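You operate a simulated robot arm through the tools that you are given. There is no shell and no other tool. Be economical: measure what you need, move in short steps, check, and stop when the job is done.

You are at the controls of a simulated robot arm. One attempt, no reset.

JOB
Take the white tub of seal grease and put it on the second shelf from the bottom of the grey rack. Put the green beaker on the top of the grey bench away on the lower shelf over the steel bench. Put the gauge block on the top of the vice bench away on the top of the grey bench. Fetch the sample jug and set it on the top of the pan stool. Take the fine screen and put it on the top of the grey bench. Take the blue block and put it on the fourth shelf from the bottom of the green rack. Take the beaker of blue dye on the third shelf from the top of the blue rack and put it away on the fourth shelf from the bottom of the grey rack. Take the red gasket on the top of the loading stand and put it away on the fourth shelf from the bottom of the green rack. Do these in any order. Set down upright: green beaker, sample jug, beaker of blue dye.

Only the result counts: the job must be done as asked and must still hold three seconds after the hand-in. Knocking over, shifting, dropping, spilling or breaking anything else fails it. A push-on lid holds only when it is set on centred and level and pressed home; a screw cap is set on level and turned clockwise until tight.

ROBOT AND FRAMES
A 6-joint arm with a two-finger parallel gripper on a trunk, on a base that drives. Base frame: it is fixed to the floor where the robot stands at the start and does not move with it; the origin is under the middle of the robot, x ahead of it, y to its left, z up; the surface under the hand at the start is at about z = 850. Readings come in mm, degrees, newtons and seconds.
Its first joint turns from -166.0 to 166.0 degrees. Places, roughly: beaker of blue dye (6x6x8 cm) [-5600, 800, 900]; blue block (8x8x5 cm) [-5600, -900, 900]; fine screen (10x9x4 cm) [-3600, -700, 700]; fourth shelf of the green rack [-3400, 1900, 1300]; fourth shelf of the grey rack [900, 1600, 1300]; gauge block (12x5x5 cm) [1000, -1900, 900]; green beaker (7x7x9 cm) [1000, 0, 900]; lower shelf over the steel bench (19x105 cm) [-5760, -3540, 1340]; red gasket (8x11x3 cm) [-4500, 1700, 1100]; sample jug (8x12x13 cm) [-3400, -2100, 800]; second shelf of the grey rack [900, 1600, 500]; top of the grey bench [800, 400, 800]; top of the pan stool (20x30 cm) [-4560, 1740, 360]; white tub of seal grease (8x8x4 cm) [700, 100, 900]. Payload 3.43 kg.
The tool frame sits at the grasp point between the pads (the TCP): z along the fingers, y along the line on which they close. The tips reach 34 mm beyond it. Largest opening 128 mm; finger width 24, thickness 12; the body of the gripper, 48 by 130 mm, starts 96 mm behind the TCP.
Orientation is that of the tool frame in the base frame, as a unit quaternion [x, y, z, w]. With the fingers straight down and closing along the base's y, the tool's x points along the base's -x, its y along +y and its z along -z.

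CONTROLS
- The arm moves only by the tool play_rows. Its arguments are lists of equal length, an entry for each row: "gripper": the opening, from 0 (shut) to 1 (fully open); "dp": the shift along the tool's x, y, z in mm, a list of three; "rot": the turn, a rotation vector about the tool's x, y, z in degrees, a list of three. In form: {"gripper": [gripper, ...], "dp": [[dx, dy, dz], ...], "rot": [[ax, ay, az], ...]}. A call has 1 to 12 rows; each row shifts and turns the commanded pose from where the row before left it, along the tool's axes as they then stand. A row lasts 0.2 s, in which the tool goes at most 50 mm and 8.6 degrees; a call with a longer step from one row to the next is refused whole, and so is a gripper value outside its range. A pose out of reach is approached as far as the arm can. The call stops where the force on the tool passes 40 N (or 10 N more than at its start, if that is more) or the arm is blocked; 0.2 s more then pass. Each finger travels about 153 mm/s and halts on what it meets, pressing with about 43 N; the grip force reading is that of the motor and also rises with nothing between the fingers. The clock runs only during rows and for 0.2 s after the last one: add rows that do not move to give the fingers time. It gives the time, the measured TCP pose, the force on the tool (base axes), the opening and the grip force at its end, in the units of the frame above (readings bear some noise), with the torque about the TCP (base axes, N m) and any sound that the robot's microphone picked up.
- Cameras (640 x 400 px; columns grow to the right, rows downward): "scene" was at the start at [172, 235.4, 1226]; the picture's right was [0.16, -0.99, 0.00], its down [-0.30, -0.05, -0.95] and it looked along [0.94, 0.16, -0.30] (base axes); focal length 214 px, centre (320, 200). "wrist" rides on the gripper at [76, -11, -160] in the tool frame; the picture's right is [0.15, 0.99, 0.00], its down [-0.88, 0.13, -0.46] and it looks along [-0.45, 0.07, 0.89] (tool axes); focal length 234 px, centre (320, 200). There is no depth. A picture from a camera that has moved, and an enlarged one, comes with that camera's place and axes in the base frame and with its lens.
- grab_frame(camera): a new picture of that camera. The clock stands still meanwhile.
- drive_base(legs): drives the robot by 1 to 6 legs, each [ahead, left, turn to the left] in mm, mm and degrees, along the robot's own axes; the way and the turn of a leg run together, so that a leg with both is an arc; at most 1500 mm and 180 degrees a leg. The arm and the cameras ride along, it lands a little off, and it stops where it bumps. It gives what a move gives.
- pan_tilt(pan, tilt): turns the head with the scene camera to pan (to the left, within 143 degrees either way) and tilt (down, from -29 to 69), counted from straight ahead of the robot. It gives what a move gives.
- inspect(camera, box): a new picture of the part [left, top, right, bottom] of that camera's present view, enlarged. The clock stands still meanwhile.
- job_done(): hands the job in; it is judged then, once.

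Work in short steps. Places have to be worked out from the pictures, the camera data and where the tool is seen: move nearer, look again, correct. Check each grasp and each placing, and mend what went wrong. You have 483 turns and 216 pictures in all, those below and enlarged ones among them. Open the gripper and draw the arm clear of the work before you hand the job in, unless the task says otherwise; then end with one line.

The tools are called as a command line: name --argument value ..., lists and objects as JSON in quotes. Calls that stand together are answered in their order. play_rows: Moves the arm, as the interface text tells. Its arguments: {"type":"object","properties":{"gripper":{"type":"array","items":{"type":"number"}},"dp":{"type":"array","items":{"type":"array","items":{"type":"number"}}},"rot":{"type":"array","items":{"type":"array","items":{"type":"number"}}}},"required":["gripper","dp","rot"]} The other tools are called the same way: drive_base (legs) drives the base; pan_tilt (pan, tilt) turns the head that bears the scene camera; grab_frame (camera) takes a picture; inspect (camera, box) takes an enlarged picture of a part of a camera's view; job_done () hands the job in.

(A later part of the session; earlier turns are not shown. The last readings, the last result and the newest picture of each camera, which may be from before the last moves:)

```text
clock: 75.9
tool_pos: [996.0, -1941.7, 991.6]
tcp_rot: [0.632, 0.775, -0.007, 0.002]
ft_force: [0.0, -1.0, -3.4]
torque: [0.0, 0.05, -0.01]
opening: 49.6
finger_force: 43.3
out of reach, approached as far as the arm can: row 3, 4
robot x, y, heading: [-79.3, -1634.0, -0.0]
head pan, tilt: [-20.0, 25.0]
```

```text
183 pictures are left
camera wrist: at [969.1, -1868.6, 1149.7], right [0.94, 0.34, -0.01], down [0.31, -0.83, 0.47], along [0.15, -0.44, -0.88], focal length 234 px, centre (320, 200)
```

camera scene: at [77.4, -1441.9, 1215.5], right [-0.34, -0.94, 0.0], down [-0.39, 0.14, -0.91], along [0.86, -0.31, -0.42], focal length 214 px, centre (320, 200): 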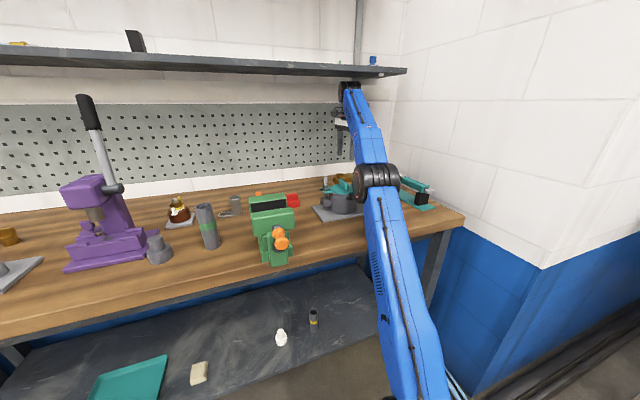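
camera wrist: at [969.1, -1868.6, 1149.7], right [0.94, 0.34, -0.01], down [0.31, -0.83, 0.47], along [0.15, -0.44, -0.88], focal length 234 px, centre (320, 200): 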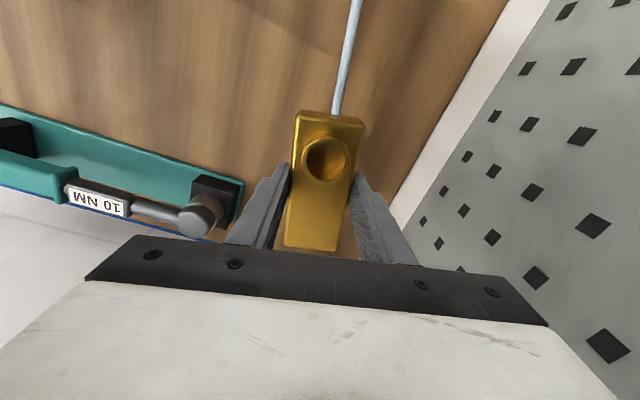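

A thin pale line now trails from the block's end, which was not there before. I check with the scene camera.

inspect --camera "scene" --box '[240, 60, 460, 260]'

inspect --camera "wrist" --box '[220, 0, 460, 260]'

```text
2.00 times, centred on (350, 160) of scene
camera zoom: at [86.1, -1442.5, 1214.3], right [-0.34, -0.94, 0.0], down [-0.4, 0.14, -0.91], along [0.85, -0.31, -0.42], focal length 429 px, centre (260, 280)
```

zoom: 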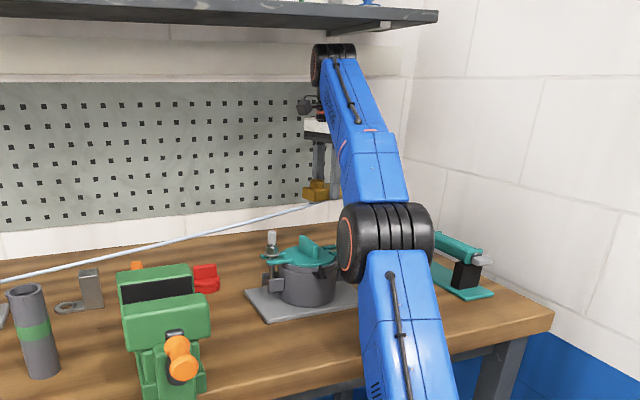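

```text
1.54 times, centred on (340, 130) of wrist
camera zoom: at [969.1, -1868.6, 1149.7], right [0.94, 0.34, -0.01], down [0.31, -0.83, 0.47], along [0.15, -0.44, -0.88], focal length 360 px, centre (289, 308)
```

zoom: 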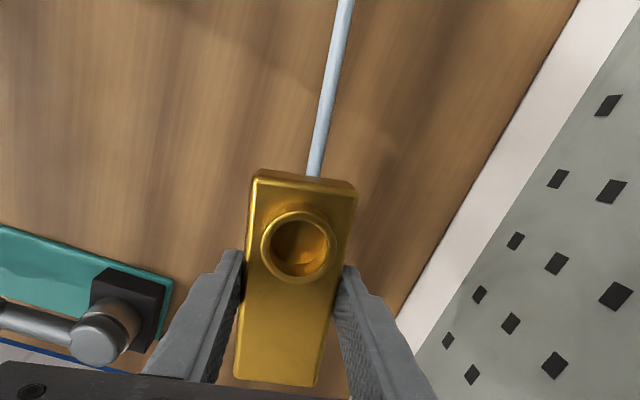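

There is a cable from the block leading left. I follow it with the head camera.

pan_tilt --pan 15 --tilt 22

grab_frame --camera "scene"

```text
clock: 76.9
tool_pos: [994.0, -1941.8, 991.1]
tcp_rot: [0.631, 0.776, -0.006, 0.003]
ft_force: [0.0, 0.0, -3.9]
torque: [0.04, -0.02, -0.04]
opening: 49.3
finger_force: 43.5
robot x, y, heading: [-79.7, -1632.0, -0.1]
head pan, tilt: [15.0, 22.0]
```

```text
180 pictures are left
camera scene: at [89.2, -1387.1, 1219.1], right [0.26, -0.97, 0.0], down [-0.36, -0.1, -0.93], along [0.9, 0.24, -0.37], focal length 214 px, centre (320, 200)
```

scene: 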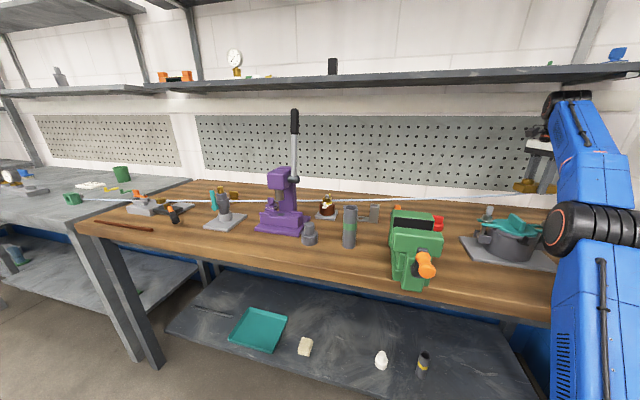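

The line appears to run to the left as far as the grey bench. I enlarge both ends and the middle.

inspect --camera "scene" --box '[20, 140, 340, 260]'

inspect --camera "scene" --box '[320, 100, 580, 260]'

```text
2.00 times, centred on (180, 200) of scene
camera zoom: at [89.2, -1387.1, 1219.1], right [0.26, -0.97, 0.0], down [-0.36, -0.1, -0.93], along [0.9, 0.24, -0.37], focal length 429 px, centre (600, 200)
```

zoom: 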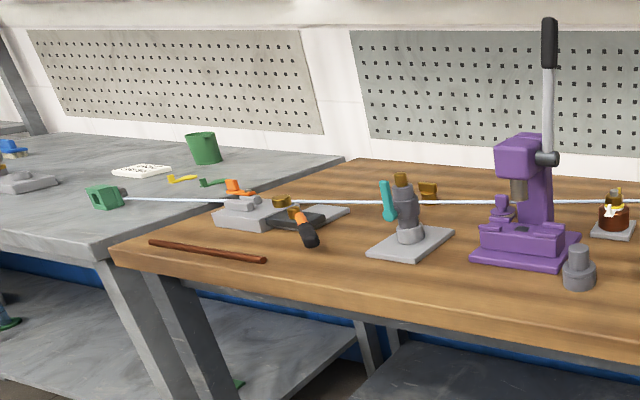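

```text
2.46 times, centred on (450, 180) of scene
camera zoom: at [89.2, -1387.1, 1219.1], right [0.26, -0.97, 0.0], down [-0.36, -0.1, -0.93], along [0.9, 0.24, -0.37], focal length 528 px, centre (0, 249)
```

zoom: 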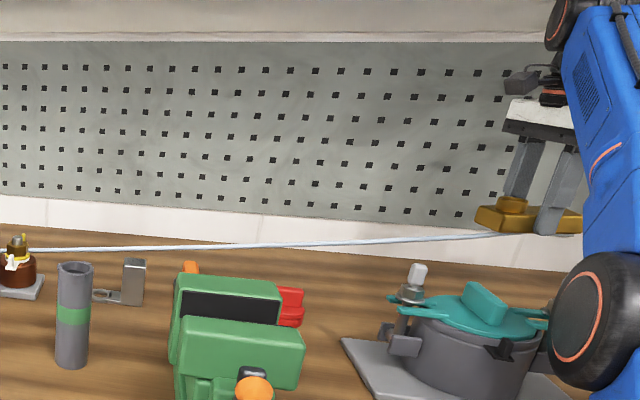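

It looks like a limited-length tether between the block and the green unit on the grey bench, nearly taut now, with no lateral force. I'm carrying the block toward that unit anyway, so I only have to avoid lengthening it. I back straight out.

drive_base --legs '[[-320, 0, 0]]'

play_rows --gripper '[0, 0, 0, 0, 0, 0, 0, 0]' --dp '[[10, -35, -30], [10, -35, -30], [10, -35, -30], [10, -35, -30], [20, -25, -30], [30, 0, -30], [0, 0, 0], [0, 0, 0]]' --rot '[[0, 0, 0], [0, 0, 0], [0, 0, 0], [0, 0, 0], [0, 0, 0], [0, 0, 0], [0, 0, 6], [0, 0, 6]]'

grab_frame --camera "scene"

```text
clock: 79.0
tool_pos: [677.9, -1940.7, 989.8]
tcp_rot: [0.631, 0.776, -0.006, 0.003]
ft_force: [-1.2, -0.7, -3.5]
torque: [0.03, -0.01, 0.01]
opening: 49.7
finger_force: 42.9
robot x, y, heading: [-398.2, -1634.3, 0.1]
head pan, tilt: [15.0, 22.0]
```

```text
clock: 80.8
tool_pos: [482.0, -1879.5, 1133.2]
tcp_rot: [0.709, 0.705, -0.005, 0.007]
ft_force: [-0.4, 0.4, -2.7]
torque: [0.0, 0.01, -0.04]
opening: 49.4
finger_force: 42.5
out of reach, approached as far as the arm can: row 4, 5, 6
robot x, y, heading: [-398.4, -1632.5, 0.2]
head pan, tilt: [15.0, 22.0]
```

```text
177 pictures are left
camera scene: at [-228.9, -1387.3, 1219.1], right [0.26, -0.97, 0.0], down [-0.36, -0.1, -0.93], along [0.9, 0.24, -0.37], focal length 214 px, centre (320, 200)
```

scene: 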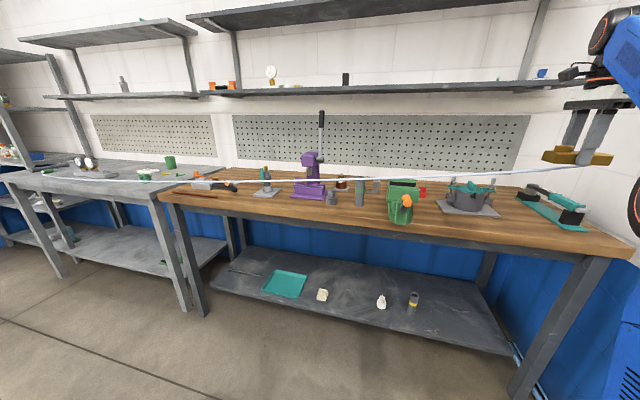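

Driving left along the benches now; the block rides at x≈480, in front of everything.

drive_base --legs '[[0, 1400, 0], [0, 350, 0]]'

pan_tilt --pan 0 --tilt 30

grab_frame --camera "scene"

```text
clock: 89.8
tool_pos: [470.8, -100.0, 1131.9]
tcp_rot: [0.704, 0.711, -0.005, 0.005]
ft_force: [0.1, 0.0, -3.0]
torque: [0.03, 0.0, 0.03]
opening: 49.5
finger_force: 43.1
robot x, y, heading: [-413.4, 136.3, 0.7]
head pan, tilt: [15.0, 22.0]
```

```text
clock: 90.5
tool_pos: [472.1, -100.5, 1131.5]
tcp_rot: [0.703, 0.711, -0.006, 0.005]
ft_force: [0.8, 1.1, -2.3]
torque: [-0.01, 0.02, -0.01]
opening: 49.9
finger_force: 43.5
robot x, y, heading: [-413.5, 131.6, 0.9]
head pan, tilt: [0.0, 30.0]
```

```text
176 pictures are left
camera scene: at [-244.3, 358.3, 1206.3], right [0.02, -1.0, 0.0], down [-0.5, -0.01, -0.87], along [0.87, 0.01, -0.5], focal length 214 px, centre (320, 200)
```

scene: 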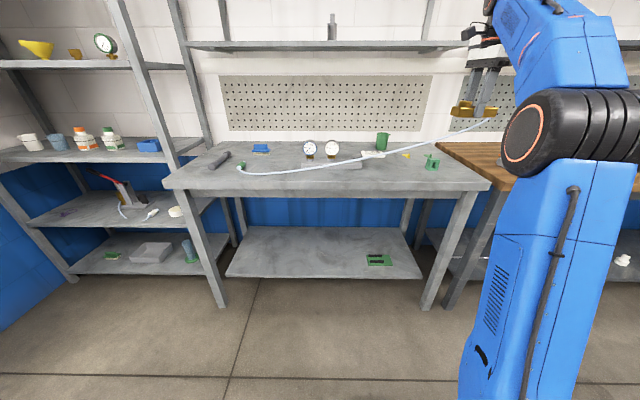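

The tether actually runs to the green-handled tool at the left of the grey bench and is slack now. I move the block over the free spot at (620, 60) and lower.

play_rows --gripper '[0, 0, 0, 0, 0, 0, 0, 0, 0, 0]' --dp '[[32, 30, 0], [32, 30, 0], [32, 30, 0], [32, 30, 0], [32, 28, 0], [0, 0, 44], [0, 0, 44], [0, 0, 44], [0, 0, 44], [0, 0, 40]]' --rot '[[0, 0, 0], [0, 0, 0], [0, 0, 0], [0, 0, 0], [0, 0, 0], [0, 0, 0], [0, 0, 0], [0, 0, 0], [0, 0, 0], [0, 0, 0]]'

grab_frame --camera "wrist"

grab_frame --camera "scene"

```text
clock: 92.7
tool_pos: [594.4, 59.9, 884.2]
tcp_rot: [0.703, 0.711, 0.001, 0.01]
ft_force: [-5.4, 1.1, 14.5]
torque: [0.25, 0.78, 0.06]
opening: 49.2
finger_force: 43.0
out of reach, approached as far as the arm can: row 1, 2, 3, 4, 5
robot x, y, heading: [-412.8, 135.6, 0.9]
head pan, tilt: [0.0, 30.0]
stopped in row 10: the force on the tool passed its limit at 61 N (the readings are from after the stop); the commanded pose is now the measured one
```

```text
175 pictures are left
camera wrist: at [579.2, 135.9, 1043.1], right [0.99, 0.16, 0.01], down [0.13, -0.87, 0.47], along [0.08, -0.46, -0.88], focal length 234 px, centre (320, 200)
```

wrist: 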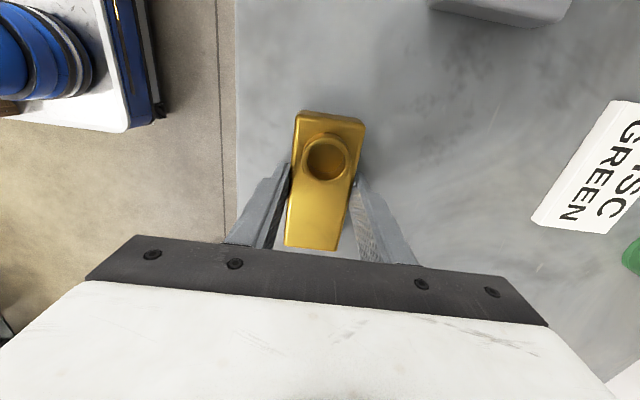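

```text
174 pictures are left
camera scene: at [-245.1, 358.3, 1206.4], right [0.01, -1.0, 0.0], down [-0.5, -0.01, -0.87], along [0.87, 0.01, -0.5], focal length 214 px, centre (320, 200)
```

scene: 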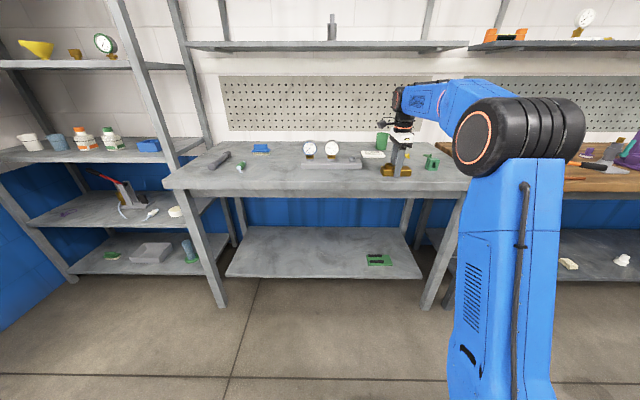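

Block is resting on the grey bench, about 50 mm inside the front edge. I release and lift straight up.

play_rows --gripper '[0.65, 0.65, 0.65, 0.65, 0.65, 0.65, 0.65, 0.65]' --dp '[[0, 0, 0], [0, 0, 0], [0, 0, -15], [0, 0, -45], [0, 0, -45], [0, 0, -45], [0, 0, -45], [0, 0, -30]]' --rot '[[0, 0, 0], [0, 0, 0], [0, 0, 0], [0, 0, 0], [0, 0, 0], [0, 0, 0], [0, 0, 0], [0, 0, 0]]'

grab_frame --camera "wrist"

```text
clock: 94.5
tool_pos: [582.0, 61.9, 1092.7]
tcp_rot: [0.704, 0.71, -0.001, 0.01]
ft_force: [1.1, -0.8, -0.9]
torque: [0.01, 0.01, 0.0]
opening: 83.1
finger_force: 0.0
out of reach, approached as far as the arm can: row 8
robot x, y, heading: [-410.6, 132.9, 0.6]
head pan, tilt: [0.0, 30.0]
```

```text
173 pictures are left
camera wrist: at [567.7, 139.5, 1251.2], right [0.99, 0.16, 0.01], down [0.13, -0.87, 0.47], along [0.08, -0.46, -0.88], focal length 234 px, centre (320, 200)
```

wrist: 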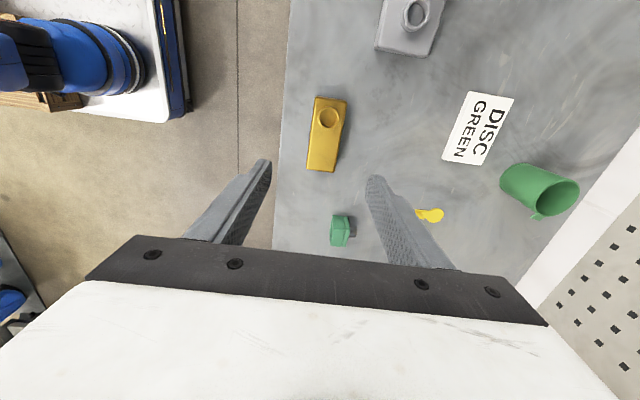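

Gauge block done. The green beaker is at about (957, 28). I turn the tool back and tilt it to 30° below horizontal for a side grasp that will suit the shelf as well.

play_rows --gripper '[1, 1, 1, 1, 1, 1, 1, 1, 1, 1, 1]' --dp '[[0, 0, 0], [0, 0, 0], [0, 0, 0], [0, 0, 0], [0, 0, 0], [0, 0, 0], [0, 0, 0], [0, 0, 0], [0, 0, 0], [0, 0, 0], [0, 0, 0]]' --rot '[[0, 0, -8.15], [0, 0, -8.15], [0, 0, -8.15], [0, 0, -8.15], [0, 0, -8.15], [0, 0, -8.15], [0, 0, -8.15], [0, 0, -8.15], [0, 0, -8.15], [0, 0, -8.15], [0, 0, -8.15]]'

play_rows --gripper '[1, 1, 1, 1, 1, 1, 1]' --dp '[[0, 0, 0], [0, 0, 0], [0, 0, 0], [0, 0, 0], [0, 0, 0], [0, 0, 0], [0, 0, 0]]' --rot '[[0, -8.5, 0], [0, -8.5, 0], [0, -8.5, 0], [0, -8.5, 0], [0, -8.5, 0], [0, -8.5, 0], [0, -8.5, 0]]'

play_rows --gripper '[1, 1, 1, 1, 1, 1]' --dp '[[-3, -5.7, 45], [-3, -5.7, 45], [-3, -5.7, 45], [-3, -5.7, 45], [-3, -5.7, 45], [-3, -5.7, 45]]' --rot '[[0, 0, 0], [0, 0, 0], [0, 0, 0], [0, 0, 0], [0, 0, 0], [0, 0, 0]]'

grab_frame --camera "wrist"

grab_frame --camera "scene"

```text
clock: 96.9
tool_pos: [582.1, 61.6, 1091.4]
tcp_rot: [-0.002, 1.0, -0.008, 0.007]
ft_force: [-0.4, 0.7, 1.4]
torque: [-0.03, -0.03, 0.01]
opening: 128.2
finger_force: 0.0
robot x, y, heading: [-411.2, 137.5, 0.8]
head pan, tilt: [0.0, 30.0]
```

```text
clock: 98.5
tool_pos: [582.5, 62.4, 1094.1]
tcp_rot: [-0.006, 0.865, -0.005, 0.502]
ft_force: [0.5, 0.0, -0.2]
torque: [0.01, -0.01, -0.01]
opening: 127.9
finger_force: 0.1
robot x, y, heading: [-416.2, 133.6, 1.0]
head pan, tilt: [0.0, 30.0]
```

```text
clock: 99.9
tool_pos: [825.8, 28.1, 977.9]
tcp_rot: [-0.006, 0.864, -0.005, 0.503]
ft_force: [-0.5, 0.2, 1.5]
torque: [-0.01, 0.08, -0.03]
opening: 128.3
finger_force: 0.1
robot x, y, heading: [-408.8, 130.4, 1.0]
head pan, tilt: [0.0, 30.0]
```

```text
172 pictures are left
camera wrist: at [649.5, 14.6, 991.0], right [-0.08, 0.99, -0.14], down [0.04, 0.15, 0.99], along [1.0, 0.07, -0.05], focal length 234 px, centre (320, 200)
```

wrist: 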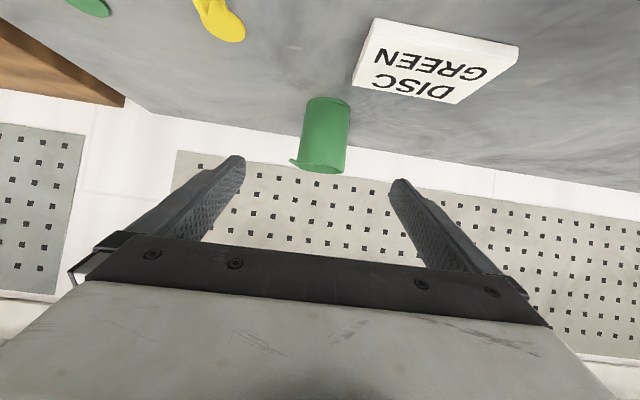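

```text
171 pictures are left
camera scene: at [-244.9, 358.3, 1206.4], right [0.01, -1.0, 0.0], down [-0.5, -0.01, -0.87], along [0.87, 0.01, -0.5], focal length 214 px, centre (320, 200)
```

scene: 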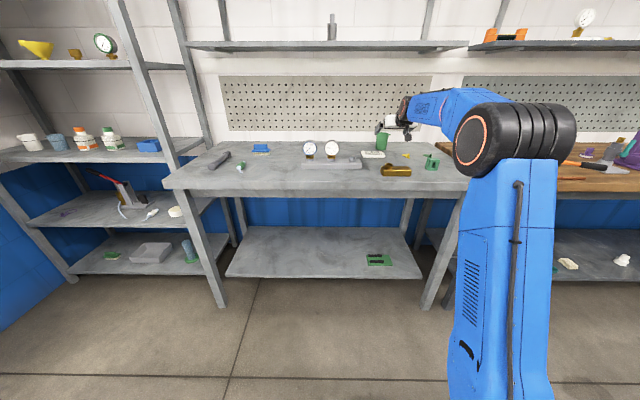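

Beaker centred at y≈30. I advance 152 mm along the tool axis and close on it.

play_rows --gripper '[1, 1, 1, 1, 1, 0, 0, 0, 0, 0]' --dp '[[1.5, 1, 40], [1.5, 1, 40], [1.5, 0, 40], [1, 0, 32], [0, 0, 0], [0, 0, 0], [0, 0, 0], [0, 0, 0], [0, 0, 0], [0, 0, 0]]' --rot '[[0, 0, 0], [0, 0, 0], [0, 0, 0], [0, 0, 0], [0, 0, 0], [0, 0, 0], [0, 0, 0], [0, 0, 0], [0, 0, 0], [0, 0, 0]]'

grab_frame --camera "wrist"

```text
clock: 102.1
tool_pos: [955.7, 28.8, 896.0]
tcp_rot: [-0.005, 0.865, -0.006, 0.501]
ft_force: [-0.3, 0.5, 0.4]
torque: [-0.04, 0.0, 0.0]
opening: 60.6
finger_force: 42.7
robot x, y, heading: [-409.3, 136.0, 0.9]
head pan, tilt: [0.0, 30.0]
```

```text
170 pictures are left
camera wrist: at [778.9, 16.3, 909.6], right [-0.08, 0.99, -0.14], down [0.04, 0.15, 0.99], along [1.0, 0.07, -0.05], focal length 234 px, centre (320, 200)
```

wrist: 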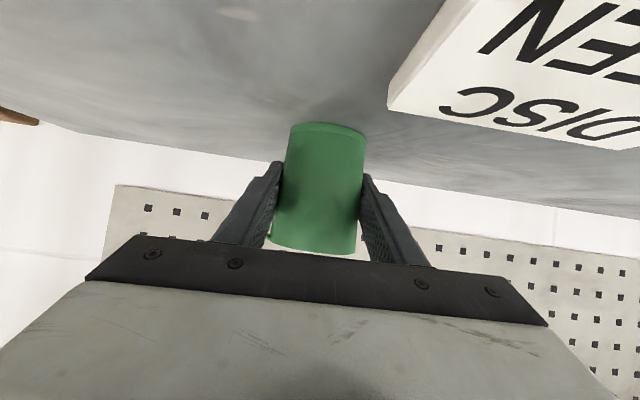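

Gripped the beaker. Lift straight up, then back the base away and retract the arm before turning.

play_rows --gripper '[0, 0, 0, 0, 0]' --dp '[[-17, 0, -10], [-34, 0, -20], [-43, 0, -25], [-43, 0, -25], [-43, 0, -25]]' --rot '[[0, 0, 0], [0, 0, 0], [0, 0, 0], [0, 0, 0], [0, 0, 0]]'

drive_base --legs '[[-450, 0, -1]]'

play_rows --gripper '[0, 0, 0, 0, 0, 0, 0, 0, 0, 0]' --dp '[[25, 0, -43], [25, 0, -43], [25, 0, -43], [25, 0, -43], [25, 0, -43], [25, 0, -43], [25, 0, -43], [25, 0, -43], [25, 0, -43], [0, 0, 0]]' --rot '[[0, 0, 0], [0, 0, 0], [0, 0, 0], [0, 0, 0], [0, 0, 0], [0, 0, 0], [0, 0, 0], [0, 0, 0], [0, 0, 0], [0, 0, 0]]'

grab_frame --camera "wrist"

```text
clock: 103.3
tool_pos: [937.9, 32.2, 1098.3]
tcp_rot: [-0.005, 0.865, -0.006, 0.502]
ft_force: [0.4, 0.5, -1.3]
torque: [0.01, -0.01, 0.03]
opening: 60.4
finger_force: 42.6
out of reach, approached as far as the arm can: row 5
robot x, y, heading: [-411.1, 134.7, 0.8]
head pan, tilt: [0.0, 30.0]
```

```text
clock: 106.1
tool_pos: [475.8, -1.8, 1094.7]
tcp_rot: [0.006, 0.865, -0.012, 0.502]
ft_force: [0.0, 0.1, -0.6]
torque: [0.0, -0.01, -0.02]
opening: 60.3
finger_force: 43.1
robot x, y, heading: [-868.1, 136.3, -0.7]
head pan, tilt: [0.0, 30.0]
```

```text
clock: 108.3
tool_pos: [29.0, 6.3, 1093.7]
tcp_rot: [0.005, 0.865, -0.011, 0.502]
ft_force: [0.1, -0.1, -1.1]
torque: [0.04, 0.06, -0.01]
opening: 60.1
finger_force: 42.8
robot x, y, heading: [-871.6, 138.4, -0.4]
head pan, tilt: [0.0, 30.0]
```

```text
169 pictures are left
camera wrist: at [-147.7, -0.8, 1107.1], right [-0.05, 0.99, -0.14], down [0.05, 0.14, 0.99], along [1.0, 0.04, -0.05], focal length 234 px, centre (320, 200)
```

wrist: 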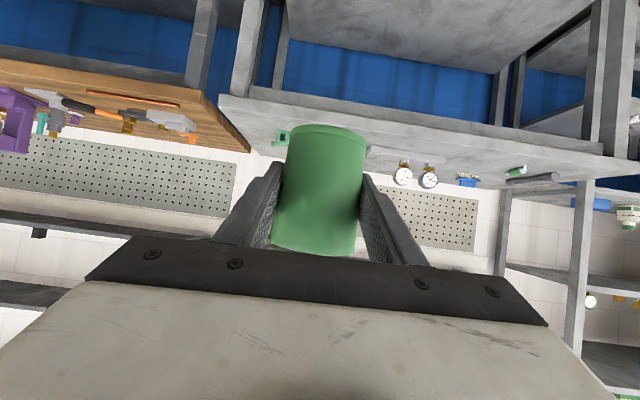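

TCP is 900 ahead of the base. I turn 180° to the left, drive 1000 toward -x, and look ahead.

drive_base --legs '[[0, 0, 90], [0, 0, 90], [1000, 0, 0]]'

pan_tilt --pan 30 --tilt 12

grab_frame --camera "scene"

pan_tilt --pan -40 --tilt 12

grab_frame --camera "scene"

```text
clock: 121.2
tool_pos: [-2785.3, 279.8, 1093.1]
tcp_rot: [0.865, -0.006, -0.502, -0.012]
ft_force: [-0.2, 0.0, -0.9]
torque: [-0.01, -0.01, -0.06]
opening: 58.6
finger_force: 43.0
robot x, y, heading: [-1886.9, 151.8, 179.8]
head pan, tilt: [0.0, 30.0]
```

```text
clock: 122.1
tool_pos: [-2784.7, 279.8, 1093.7]
tcp_rot: [0.865, -0.006, -0.501, -0.012]
ft_force: [0.3, -0.3, -0.7]
torque: [-0.02, -0.04, -0.01]
opening: 58.7
finger_force: 43.2
robot x, y, heading: [-1882.9, 153.8, 179.3]
head pan, tilt: [30.0, 12.0]
```

```text
168 pictures are left
camera scene: at [-2047.9, -111.8, 1235.4], right [-0.49, 0.87, 0.0], down [0.18, 0.1, -0.98], along [-0.85, -0.48, -0.21], focal length 214 px, centre (320, 200)
```

scene: 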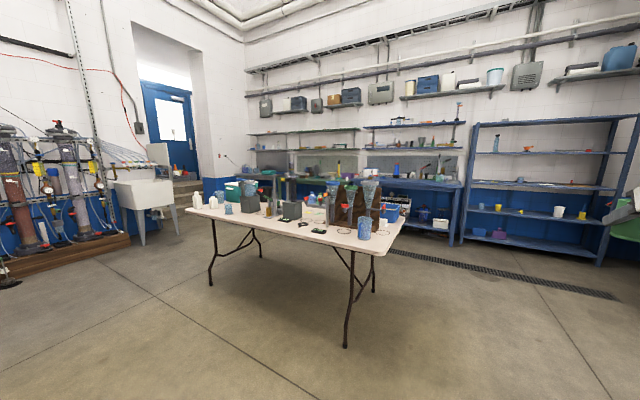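

```text
clock: 123.5
tool_pos: [-2786.4, 279.7, 1093.5]
tcp_rot: [0.865, -0.006, -0.502, -0.012]
ft_force: [-0.3, -1.1, -1.9]
torque: [0.01, 0.0, -0.02]
opening: 58.7
finger_force: 43.5
robot x, y, heading: [-1884.2, 155.4, 179.4]
head pan, tilt: [-40.0, 12.0]
```

```text
167 pictures are left
camera scene: at [-2037.5, -5.5, 1235.4], right [0.65, 0.76, 0.0], down [0.16, -0.14, -0.98], along [-0.74, 0.64, -0.21], focal length 214 px, centre (320, 200)
```

scene: 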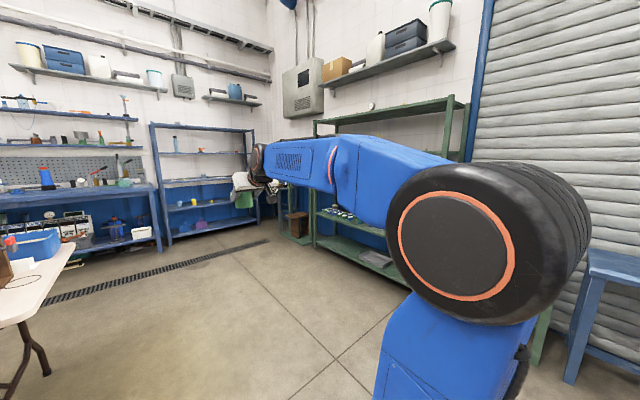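

The folding table occupies about x -3050..-3950, y<-450, and there's a clear corridor at x≈-4550. I drive ahead, turn to face -y, and shift over to the corridor.

drive_base --legs '[[1500, 0, 0], [880, 0, 0], [0, 0, 90], [0, -260, 0]]'

pan_tilt --pan 0 --tilt 15

grab_frame --camera "scene"

grab_frame --camera "wrist"

```text
clock: 140.5
tool_pos: [-4617.7, -787.9, 1093.4]
tcp_rot: [0.605, 0.618, -0.357, 0.352]
ft_force: [1.1, 0.2, -1.4]
torque: [0.0, 0.01, 0.0]
opening: 58.3
finger_force: 43.2
robot x, y, heading: [-4522.0, 116.5, -88.6]
head pan, tilt: [-40.0, 12.0]
```

```text
clock: 141.6
tool_pos: [-4615.9, -787.4, 1093.4]
tcp_rot: [0.605, 0.618, -0.357, 0.353]
ft_force: [0.0, 0.1, -0.1]
torque: [0.0, 0.05, -0.02]
opening: 58.1
finger_force: 42.5
robot x, y, heading: [-4523.3, 118.2, -88.8]
head pan, tilt: [0.0, 15.0]
```

```text
166 pictures are left
camera scene: at [-4298.3, -49.4, 1230.5], right [-1.0, -0.02, 0.0], down [-0.01, 0.26, -0.97], along [0.02, -0.97, -0.26], focal length 214 px, centre (320, 200)
```

scene: 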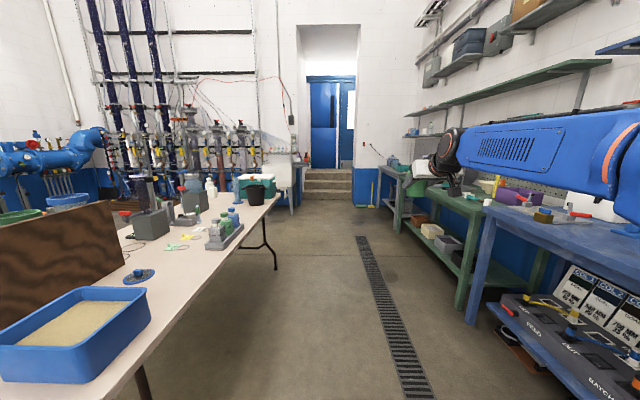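

```text
165 pictures are left
camera wrist: at [-4630.3, -613.0, 1107.2], right [0.99, 0.09, -0.14], down [0.15, -0.04, 0.99], along [0.08, -1.0, -0.05], focal length 234 px, centre (320, 200)
```

wrist: 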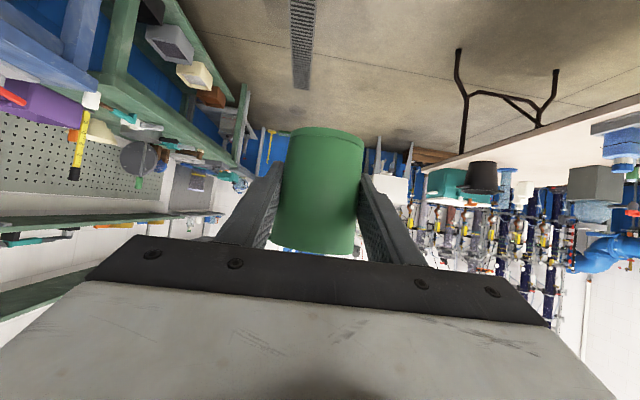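

The corridor is clear; the steel bench is at the far end on the right. I drive on past the folding table and turn to face -x.

drive_base --legs '[[1500, 0, -1], [1350, 0, 0], [0, 250, 0]]'

pan_tilt --pan -40 --tilt 10

grab_frame --camera "scene"

```text
clock: 156.9
tool_pos: [-4229.9, -3655.8, 1092.6]
tcp_rot: [0.596, 0.627, -0.352, 0.357]
ft_force: [0.0, -0.2, -0.8]
torque: [0.01, -0.01, -0.02]
opening: 58.3
finger_force: 42.8
robot x, y, heading: [-4153.7, -2743.7, -86.9]
head pan, tilt: [0.0, 15.0]
```

```text
clock: 157.9
tool_pos: [-4229.9, -3653.7, 1092.4]
tcp_rot: [0.596, 0.627, -0.352, 0.358]
ft_force: [0.8, 0.3, -0.8]
torque: [0.01, -0.05, 0.0]
opening: 58.2
finger_force: 42.9
robot x, y, heading: [-4162.8, -2746.2, -87.1]
head pan, tilt: [-40.0, 10.0]
```

```text
164 pictures are left
camera scene: at [-3992.8, -2889.0, 1238.7], right [-0.8, 0.6, 0.0], down [0.1, 0.14, -0.98], along [-0.59, -0.79, -0.17], focal length 214 px, centre (320, 200)
```

scene: 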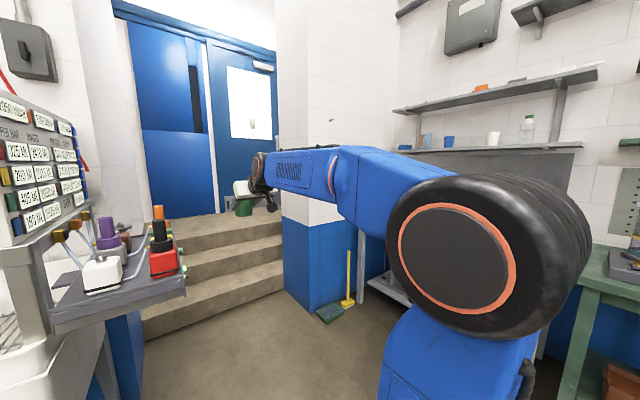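

The lower shelf has a gap at y≈-3470 between the blue cup and the white cup. I raise the beaker to z≈1420 before turning, and keep clear of the control panel behind on the left.

play_rows --gripper '[0, 0, 0, 0, 0, 0, 0, 0]' --dp '[[-43, 0, -25], [-43, 0, -25], [-43, 0, -25], [-43, 0, -25], [-43, 0, -25], [-43, 0, -25], [-26, 0, -15], [0, 0, 0]]' --rot '[[0, 0, 0], [0, 0, 0], [0, 0, 0], [0, 0, 0], [0, 0, 0], [0, 0, 0], [0, 0, 0], [0, 0, 0]]'

drive_base --legs '[[0, -330, 0], [0, 0, -93]]'

pan_tilt --pan 30 --tilt 5

grab_frame --camera "scene"

grab_frame --camera "wrist"

```text
clock: 159.7
tool_pos: [-4224.7, -3652.5, 1421.8]
tcp_rot: [0.596, 0.627, -0.351, 0.358]
ft_force: [1.1, -0.6, -0.9]
torque: [0.01, -0.02, 0.03]
opening: 58.4
finger_force: 43.5
robot x, y, heading: [-4161.3, -2744.4, -87.0]
head pan, tilt: [-40.0, 10.0]
```

```text
clock: 165.9
tool_pos: [-5389.8, -2637.3, 1423.0]
tcp_rot: [0.865, -0.009, -0.502, -0.014]
ft_force: [0.7, -0.4, 0.5]
torque: [-0.01, -0.02, -0.03]
opening: 58.3
finger_force: 43.0
robot x, y, heading: [-4490.7, -2765.4, 179.2]
head pan, tilt: [-40.0, 10.0]
```

```text
clock: 167.3
tool_pos: [-5390.4, -2638.8, 1422.4]
tcp_rot: [0.865, -0.008, -0.501, -0.013]
ft_force: [0.2, -0.2, -0.6]
torque: [0.01, -0.01, 0.01]
opening: 58.2
finger_force: 42.8
robot x, y, heading: [-4492.1, -2764.6, 179.1]
head pan, tilt: [30.0, 5.0]
```

```text
163 pictures are left
camera scene: at [-4654.7, -3028.1, 1246.7], right [-0.49, 0.87, 0.0], down [0.08, 0.04, -1.0], along [-0.87, -0.48, -0.09], focal length 214 px, centre (320, 200)
```

scene: 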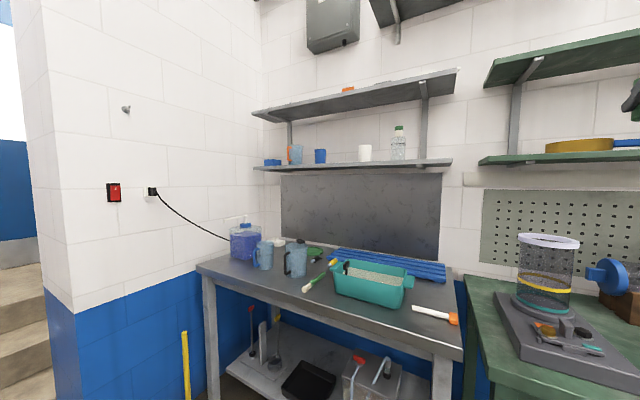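

```text
162 pictures are left
camera wrist: at [-5213.0, -2632.6, 1436.7], right [0.05, -0.99, -0.14], down [-0.05, -0.14, 0.99], along [-1.0, -0.04, -0.05], focal length 234 px, centre (320, 200)
```

wrist: 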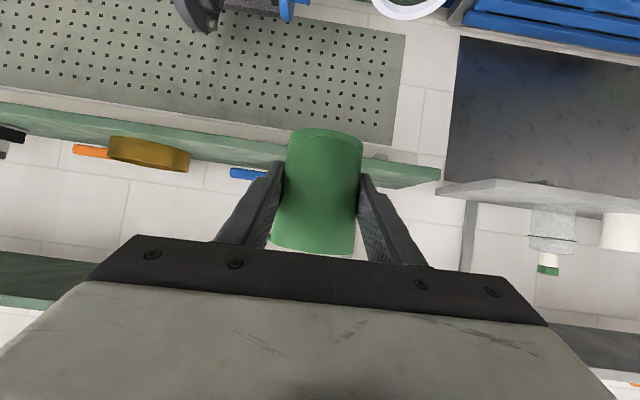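

Gap centre at about y = -3500 with the shelf surface at about z = 1345. I move ahead a little, then strafe left in front of the gap.

drive_base --legs '[[150, 0, 0.8], [0, 861, 0]]'

pan_tilt --pan 0 --tilt 0

grab_frame --camera "scene"

grab_frame --camera "wrist"

```text
clock: 172.8
tool_pos: [-5540.2, -3505.5, 1423.8]
tcp_rot: [0.865, 0.003, -0.502, -0.007]
ft_force: [-0.1, 0.3, -1.2]
torque: [0.0, 0.02, 0.03]
opening: 58.5
finger_force: 43.0
robot x, y, heading: [-4635.2, -3606.9, -179.7]
head pan, tilt: [30.0, 5.0]
```

```text
clock: 173.7
tool_pos: [-5538.9, -3505.6, 1423.1]
tcp_rot: [0.865, 0.002, -0.501, -0.007]
ft_force: [-0.3, -0.1, -1.7]
torque: [0.03, 0.01, 0.04]
opening: 58.2
finger_force: 43.1
robot x, y, heading: [-4637.4, -3607.3, -179.5]
head pan, tilt: [0.0, 0.0]
```

```text
161 pictures are left
camera scene: at [-4805.5, -3832.6, 1254.7], right [-0.01, 1.0, 0.0], down [0.0, 0.0, -1.0], along [-1.0, -0.01, 0.0], focal length 214 px, centre (320, 200)
```

scene: 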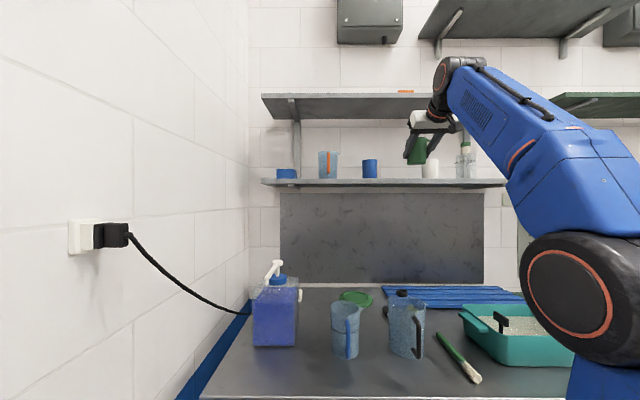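

```text
160 pictures are left
camera wrist: at [-5362.6, -3496.7, 1436.6], right [0.07, -0.99, -0.14], down [-0.04, -0.14, 0.99], along [-1.0, -0.06, -0.05], focal length 234 px, centre (320, 200)
```

wrist: 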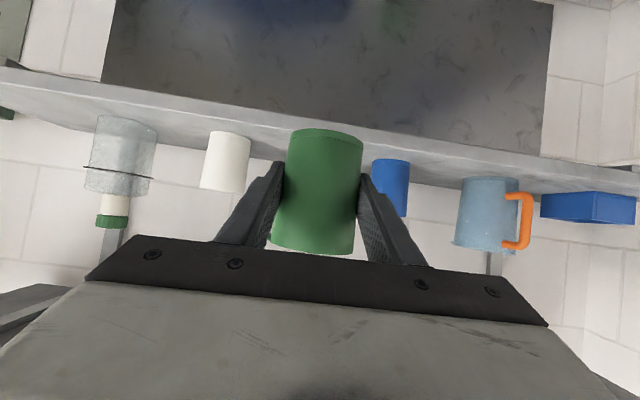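

Beaker lines up with the gap (cups about 140 mm off on either side). I advance 216 mm over the shelf, keeping height.

play_rows --gripper '[0, 0, 0, 0, 0, 0]' --dp '[[-22, 0, 38], [-22, 0, 38], [-22, 0, 38], [-22, 0, 38], [-20, 0, 35], [0, 0, 0]]' --rot '[[0, 0, 0], [0, 0, 0], [0, 0, 0], [0, 0, 0], [0, 0, 0], [0, 0, 0]]'

grab_frame --camera "scene"

grab_frame --camera "wrist"

```text
clock: 175.0
tool_pos: [-5705.7, -3508.2, 1368.4]
tcp_rot: [0.862, 0.001, -0.507, -0.009]
ft_force: [1.5, -0.2, 4.7]
torque: [0.03, 0.16, 0.0]
opening: 57.2
finger_force: 43.3
out of reach, approached as far as the arm can: row 2, 3, 4, 5
robot x, y, heading: [-4636.8, -3612.9, -179.5]
head pan, tilt: [0.0, 0.0]
stopped in row 6: the force on the tool passed its limit at 68 N (the readings are from after the stop); the commanded pose is now the measured one
```

```text
159 pictures are left
camera scene: at [-4805.1, -3832.6, 1254.7], right [-0.01, 1.0, 0.0], down [0.0, 0.0, -1.0], along [-1.0, -0.01, 0.0], focal length 214 px, centre (320, 200)
```

scene: 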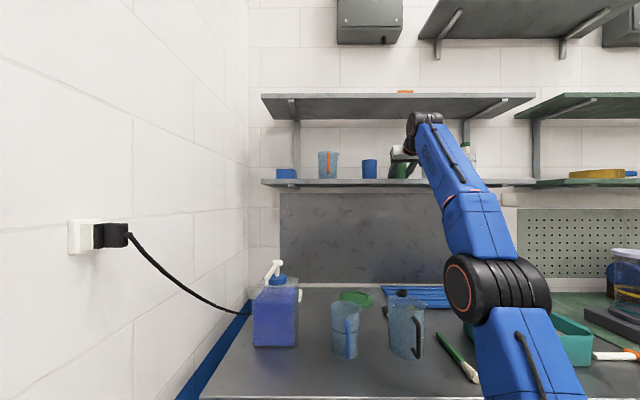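

```text
158 pictures are left
camera wrist: at [-5529.8, -3498.7, 1379.6], right [0.07, -0.99, -0.14], down [-0.03, -0.15, 0.99], along [-1.0, -0.06, -0.04], focal length 234 px, centre (320, 200)
```

wrist: 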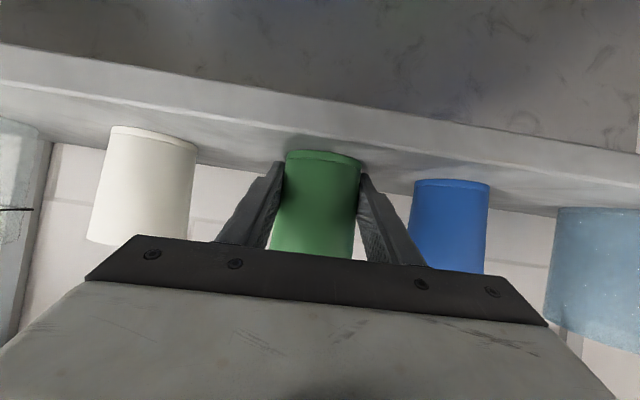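

The arm hit its reach limit and sagged, so the beaker touched the shelf early near the front edge. I lift it 35 mm and bring the base 110 mm closer.

play_rows --gripper '[0, 0, 0]' --dp '[[-10, 0, -13], [-15, 0, -15], [0, 0, -15]]' --rot '[[0, 0, 0], [0, 0, 0], [0, 0, 0]]'

grab_frame --camera "wrist"

```text
clock: 175.8
tool_pos: [-5677.9, -3508.5, 1384.4]
tcp_rot: [0.862, 0.002, -0.506, -0.008]
ft_force: [-0.2, 0.3, -1.0]
torque: [0.05, -0.01, -0.04]
opening: 57.4
finger_force: 43.2
out of reach, approached as far as the arm can: row 1, 2
robot x, y, heading: [-4635.8, -3607.6, -179.4]
head pan, tilt: [0.0, 0.0]
```

```text
157 pictures are left
camera wrist: at [-5500.8, -3500.0, 1396.6], right [0.07, -0.99, -0.14], down [-0.03, -0.15, 0.99], along [-1.0, -0.06, -0.04], focal length 234 px, centre (320, 200)
```

wrist: 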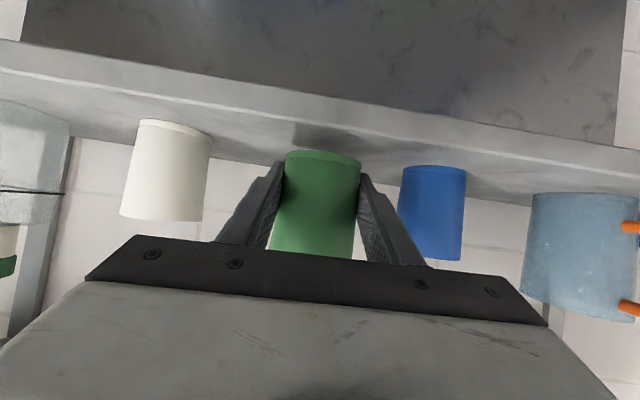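

play_rows --gripper '[0, 0, 0]' --dp '[[0, 0, -40], [-15, 0, -35], [0, 0, 0]]' --rot '[[0, 0, 0], [0, 0, 0], [0, 0, 0]]'

drive_base --legs '[[140, 0, 0]]'

grab_frame --camera "wrist"

```text
clock: 176.6
tool_pos: [-5609.3, -3511.2, 1423.3]
tcp_rot: [0.862, 0.002, -0.507, -0.008]
ft_force: [1.3, -1.0, -0.1]
torque: [-0.02, 0.02, -0.03]
opening: 57.5
finger_force: 42.9
out of reach, approached as far as the arm can: row 2
robot x, y, heading: [-4640.0, -3610.9, -179.7]
head pan, tilt: [0.0, 0.0]
```

```text
clock: 177.9
tool_pos: [-5750.2, -3513.4, 1423.0]
tcp_rot: [0.862, 0.004, -0.507, -0.007]
ft_force: [0.2, 0.1, -0.7]
torque: [0.01, -0.01, 0.02]
opening: 57.3
finger_force: 43.0
robot x, y, heading: [-4774.4, -3613.5, -179.5]
head pan, tilt: [0.0, 0.0]
```

```text
156 pictures are left
camera wrist: at [-5574.0, -3503.8, 1434.3], right [0.07, -0.99, -0.14], down [-0.03, -0.15, 0.99], along [-1.0, -0.06, -0.04], focal length 234 px, centre (320, 200)
```

wrist: 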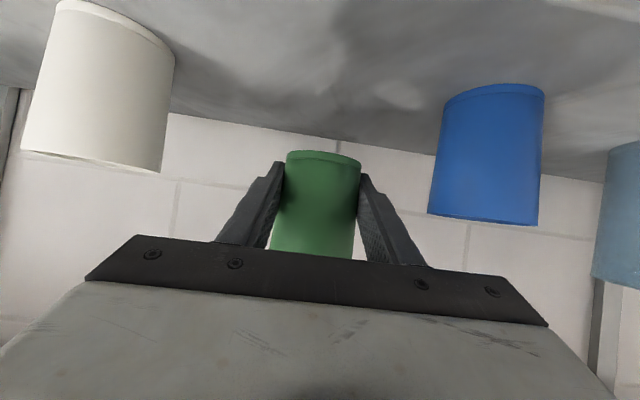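

Now at x=-5750 over the shelf. I lower slowly until contact.

play_rows --gripper '[0, 0, 0, 0, 0, 0, 0]' --dp '[[17.3, 0, 10], [13, 0, 7.5], [4.3, 0, 2.5], [2.6, 0, 1.5], [2.6, 0, 1.5], [2.6, 0, 1.5], [0, 0, 0]]' --rot '[[0, 0, 0], [0, 0, 0], [0, 0, 0], [0, 0, 0], [0, 0, 0], [0, 0, 0], [0, 0, 0]]'

grab_frame --camera "wrist"

inspect --camera "scene" --box '[320, 90, 540, 220]'

```text
clock: 179.5
tool_pos: [-5750.1, -3512.0, 1372.6]
tcp_rot: [0.862, 0.003, -0.507, -0.007]
ft_force: [-0.6, 0.0, -0.2]
torque: [0.0, 0.01, 0.02]
opening: 57.3
finger_force: 43.6
robot x, y, heading: [-4778.6, -3617.3, -179.7]
head pan, tilt: [0.0, 0.0]
```

```text
155 pictures are left
camera wrist: at [-5574.6, -3503.1, 1384.8], right [0.07, -0.99, -0.14], down [-0.03, -0.15, 0.99], along [-1.0, -0.06, -0.04], focal length 234 px, centre (320, 200)
```

wrist: 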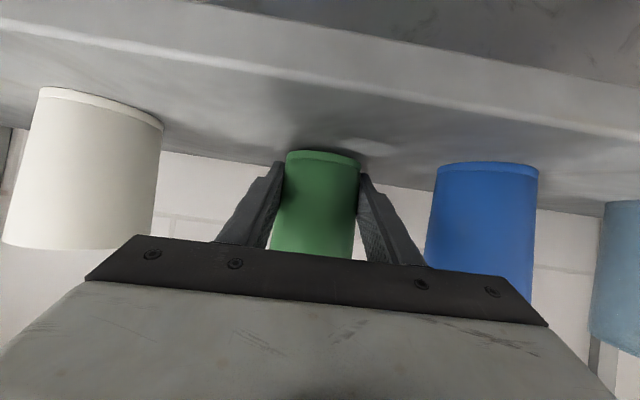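

```text
2.91 times, centred on (430, 155) of scene
camera zoom: at [-4945.3, -3833.9, 1254.7], right [-0.01, 1.0, 0.0], down [0.0, 0.0, -1.0], along [-1.0, -0.01, 0.0], focal length 624 px, centre (0, 331)
```

zoom: 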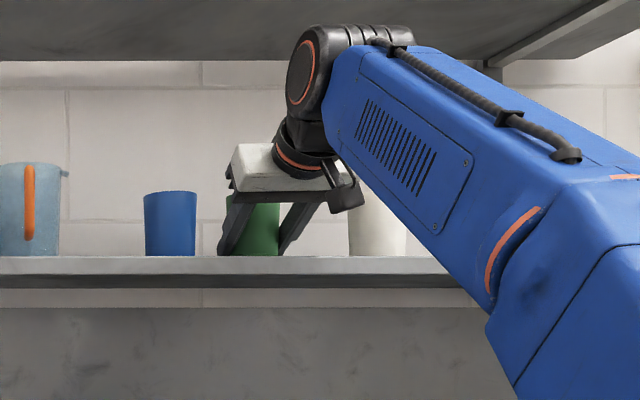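

No contact yet; I continue in 2 mm steps.

play_rows --gripper '[0, 0, 0, 0]' --dp '[[1.7, 0, 1], [1.7, 0, 1], [1.7, 0, 1], [0, 0, 0]]' --rot '[[0, 0, 0], [0, 0, 0], [0, 0, 0], [0, 0, 0]]'

```text
clock: 180.5
tool_pos: [-5751.2, -3512.3, 1366.7]
tcp_rot: [0.861, 0.003, -0.508, -0.007]
ft_force: [-1.5, -0.2, 5.0]
torque: [-0.02, 0.24, -0.02]
opening: 57.1
finger_force: 42.7
robot x, y, heading: [-4778.0, -3614.8, -179.3]
head pan, tilt: [0.0, 0.0]
```

Light contact (about 6 N). I release and withdraw along the tool axis.

play_rows --gripper '[0.68, 0.68, 0.68, 0.68, 0.68, 0.68, 0.68]' --dp '[[0, 0, 0], [0, 0, 0], [0, 0, -10], [0, 0, -30], [0, 0, -40], [0, 0, -45], [0, 0, -45]]' --rot '[[0, 0, 0], [0, 0, 0], [0, 0, 0], [0, 0, 0], [0, 0, 0], [0, 0, 0], [0, 0, 0]]'

grab_frame --camera "wrist"

```text
clock: 182.1
tool_pos: [-5605.4, -3513.3, 1449.3]
tcp_rot: [0.862, 0.003, -0.506, -0.007]
ft_force: [-0.1, 0.7, -0.6]
torque: [-0.02, 0.02, -0.03]
opening: 86.9
finger_force: 0.0
robot x, y, heading: [-4774.4, -3615.0, -179.6]
head pan, tilt: [0.0, 0.0]
```

```text
153 pictures are left
camera wrist: at [-5428.9, -3503.9, 1461.2], right [0.07, -0.99, -0.14], down [-0.03, -0.15, 0.99], along [-1.0, -0.06, -0.04], focal length 234 px, centre (320, 200)
```

wrist: 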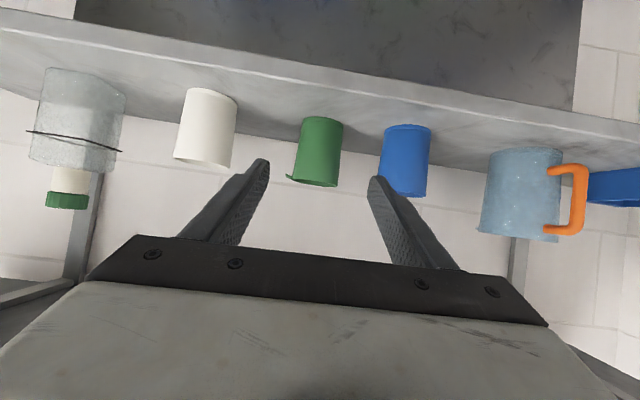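

Beaker stands upright among its neighbours. Next is the blue block. I retract the arm and strafe along the benches to look at (-5600, -900).

play_rows --gripper '[1, 1, 1, 1]' --dp '[[25, 0, -43], [25, 0, -43], [25, 0, -43], [0, 0, 0]]' --rot '[[0, 0, 0], [0, 0, 0], [0, 0, 0], [0, 0, 0]]'

drive_base --legs '[[-80, 0, 0], [0, -1400, 0], [0, -1150, 0]]'

pan_tilt --pan 0 --tilt 25

grab_frame --camera "scene"

grab_frame --camera "wrist"

```text
clock: 183.1
tool_pos: [-5454.7, -3510.9, 1445.8]
tcp_rot: [0.861, 0.003, -0.508, -0.007]
ft_force: [-0.9, -0.7, 0.2]
torque: [0.01, 0.0, -0.01]
opening: 128.2
finger_force: 0.0
robot x, y, heading: [-4781.2, -3611.5, -179.6]
head pan, tilt: [0.0, 0.0]
```

```text
clock: 196.2
tool_pos: [-5463.9, -988.5, 1446.9]
tcp_rot: [0.861, 0.022, -0.507, 0.004]
ft_force: [0.5, -0.9, -0.3]
torque: [0.03, 0.01, 0.0]
opening: 128.1
finger_force: 0.0
robot x, y, heading: [-4781.3, -1062.2, -177.0]
head pan, tilt: [0.0, 0.0]
```

```text
clock: 197.1
tool_pos: [-5463.9, -989.9, 1446.0]
tcp_rot: [0.862, 0.022, -0.507, 0.004]
ft_force: [0.7, -0.2, 0.0]
torque: [-0.01, 0.01, 0.02]
opening: 128.0
finger_force: 0.1
robot x, y, heading: [-4781.2, -1060.8, -177.1]
head pan, tilt: [0.0, 25.0]
```

```text
152 pictures are left
camera scene: at [-4941.6, -1289.4, 1214.4], right [-0.05, 1.0, 0.0], down [0.42, 0.02, -0.91], along [-0.91, -0.05, -0.42], focal length 214 px, centre (320, 200)
```

scene: 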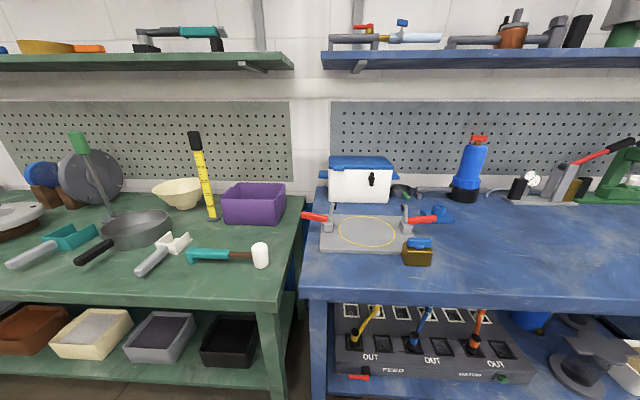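

```text
151 pictures are left
camera wrist: at [-5288.1, -972.8, 1458.6], right [0.11, -0.98, -0.14], down [-0.02, -0.15, 0.99], along [-0.99, -0.11, -0.04], focal length 234 px, centre (320, 200)
```

wrist: 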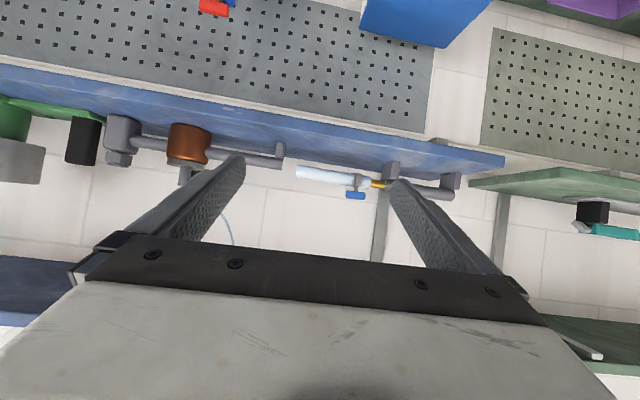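

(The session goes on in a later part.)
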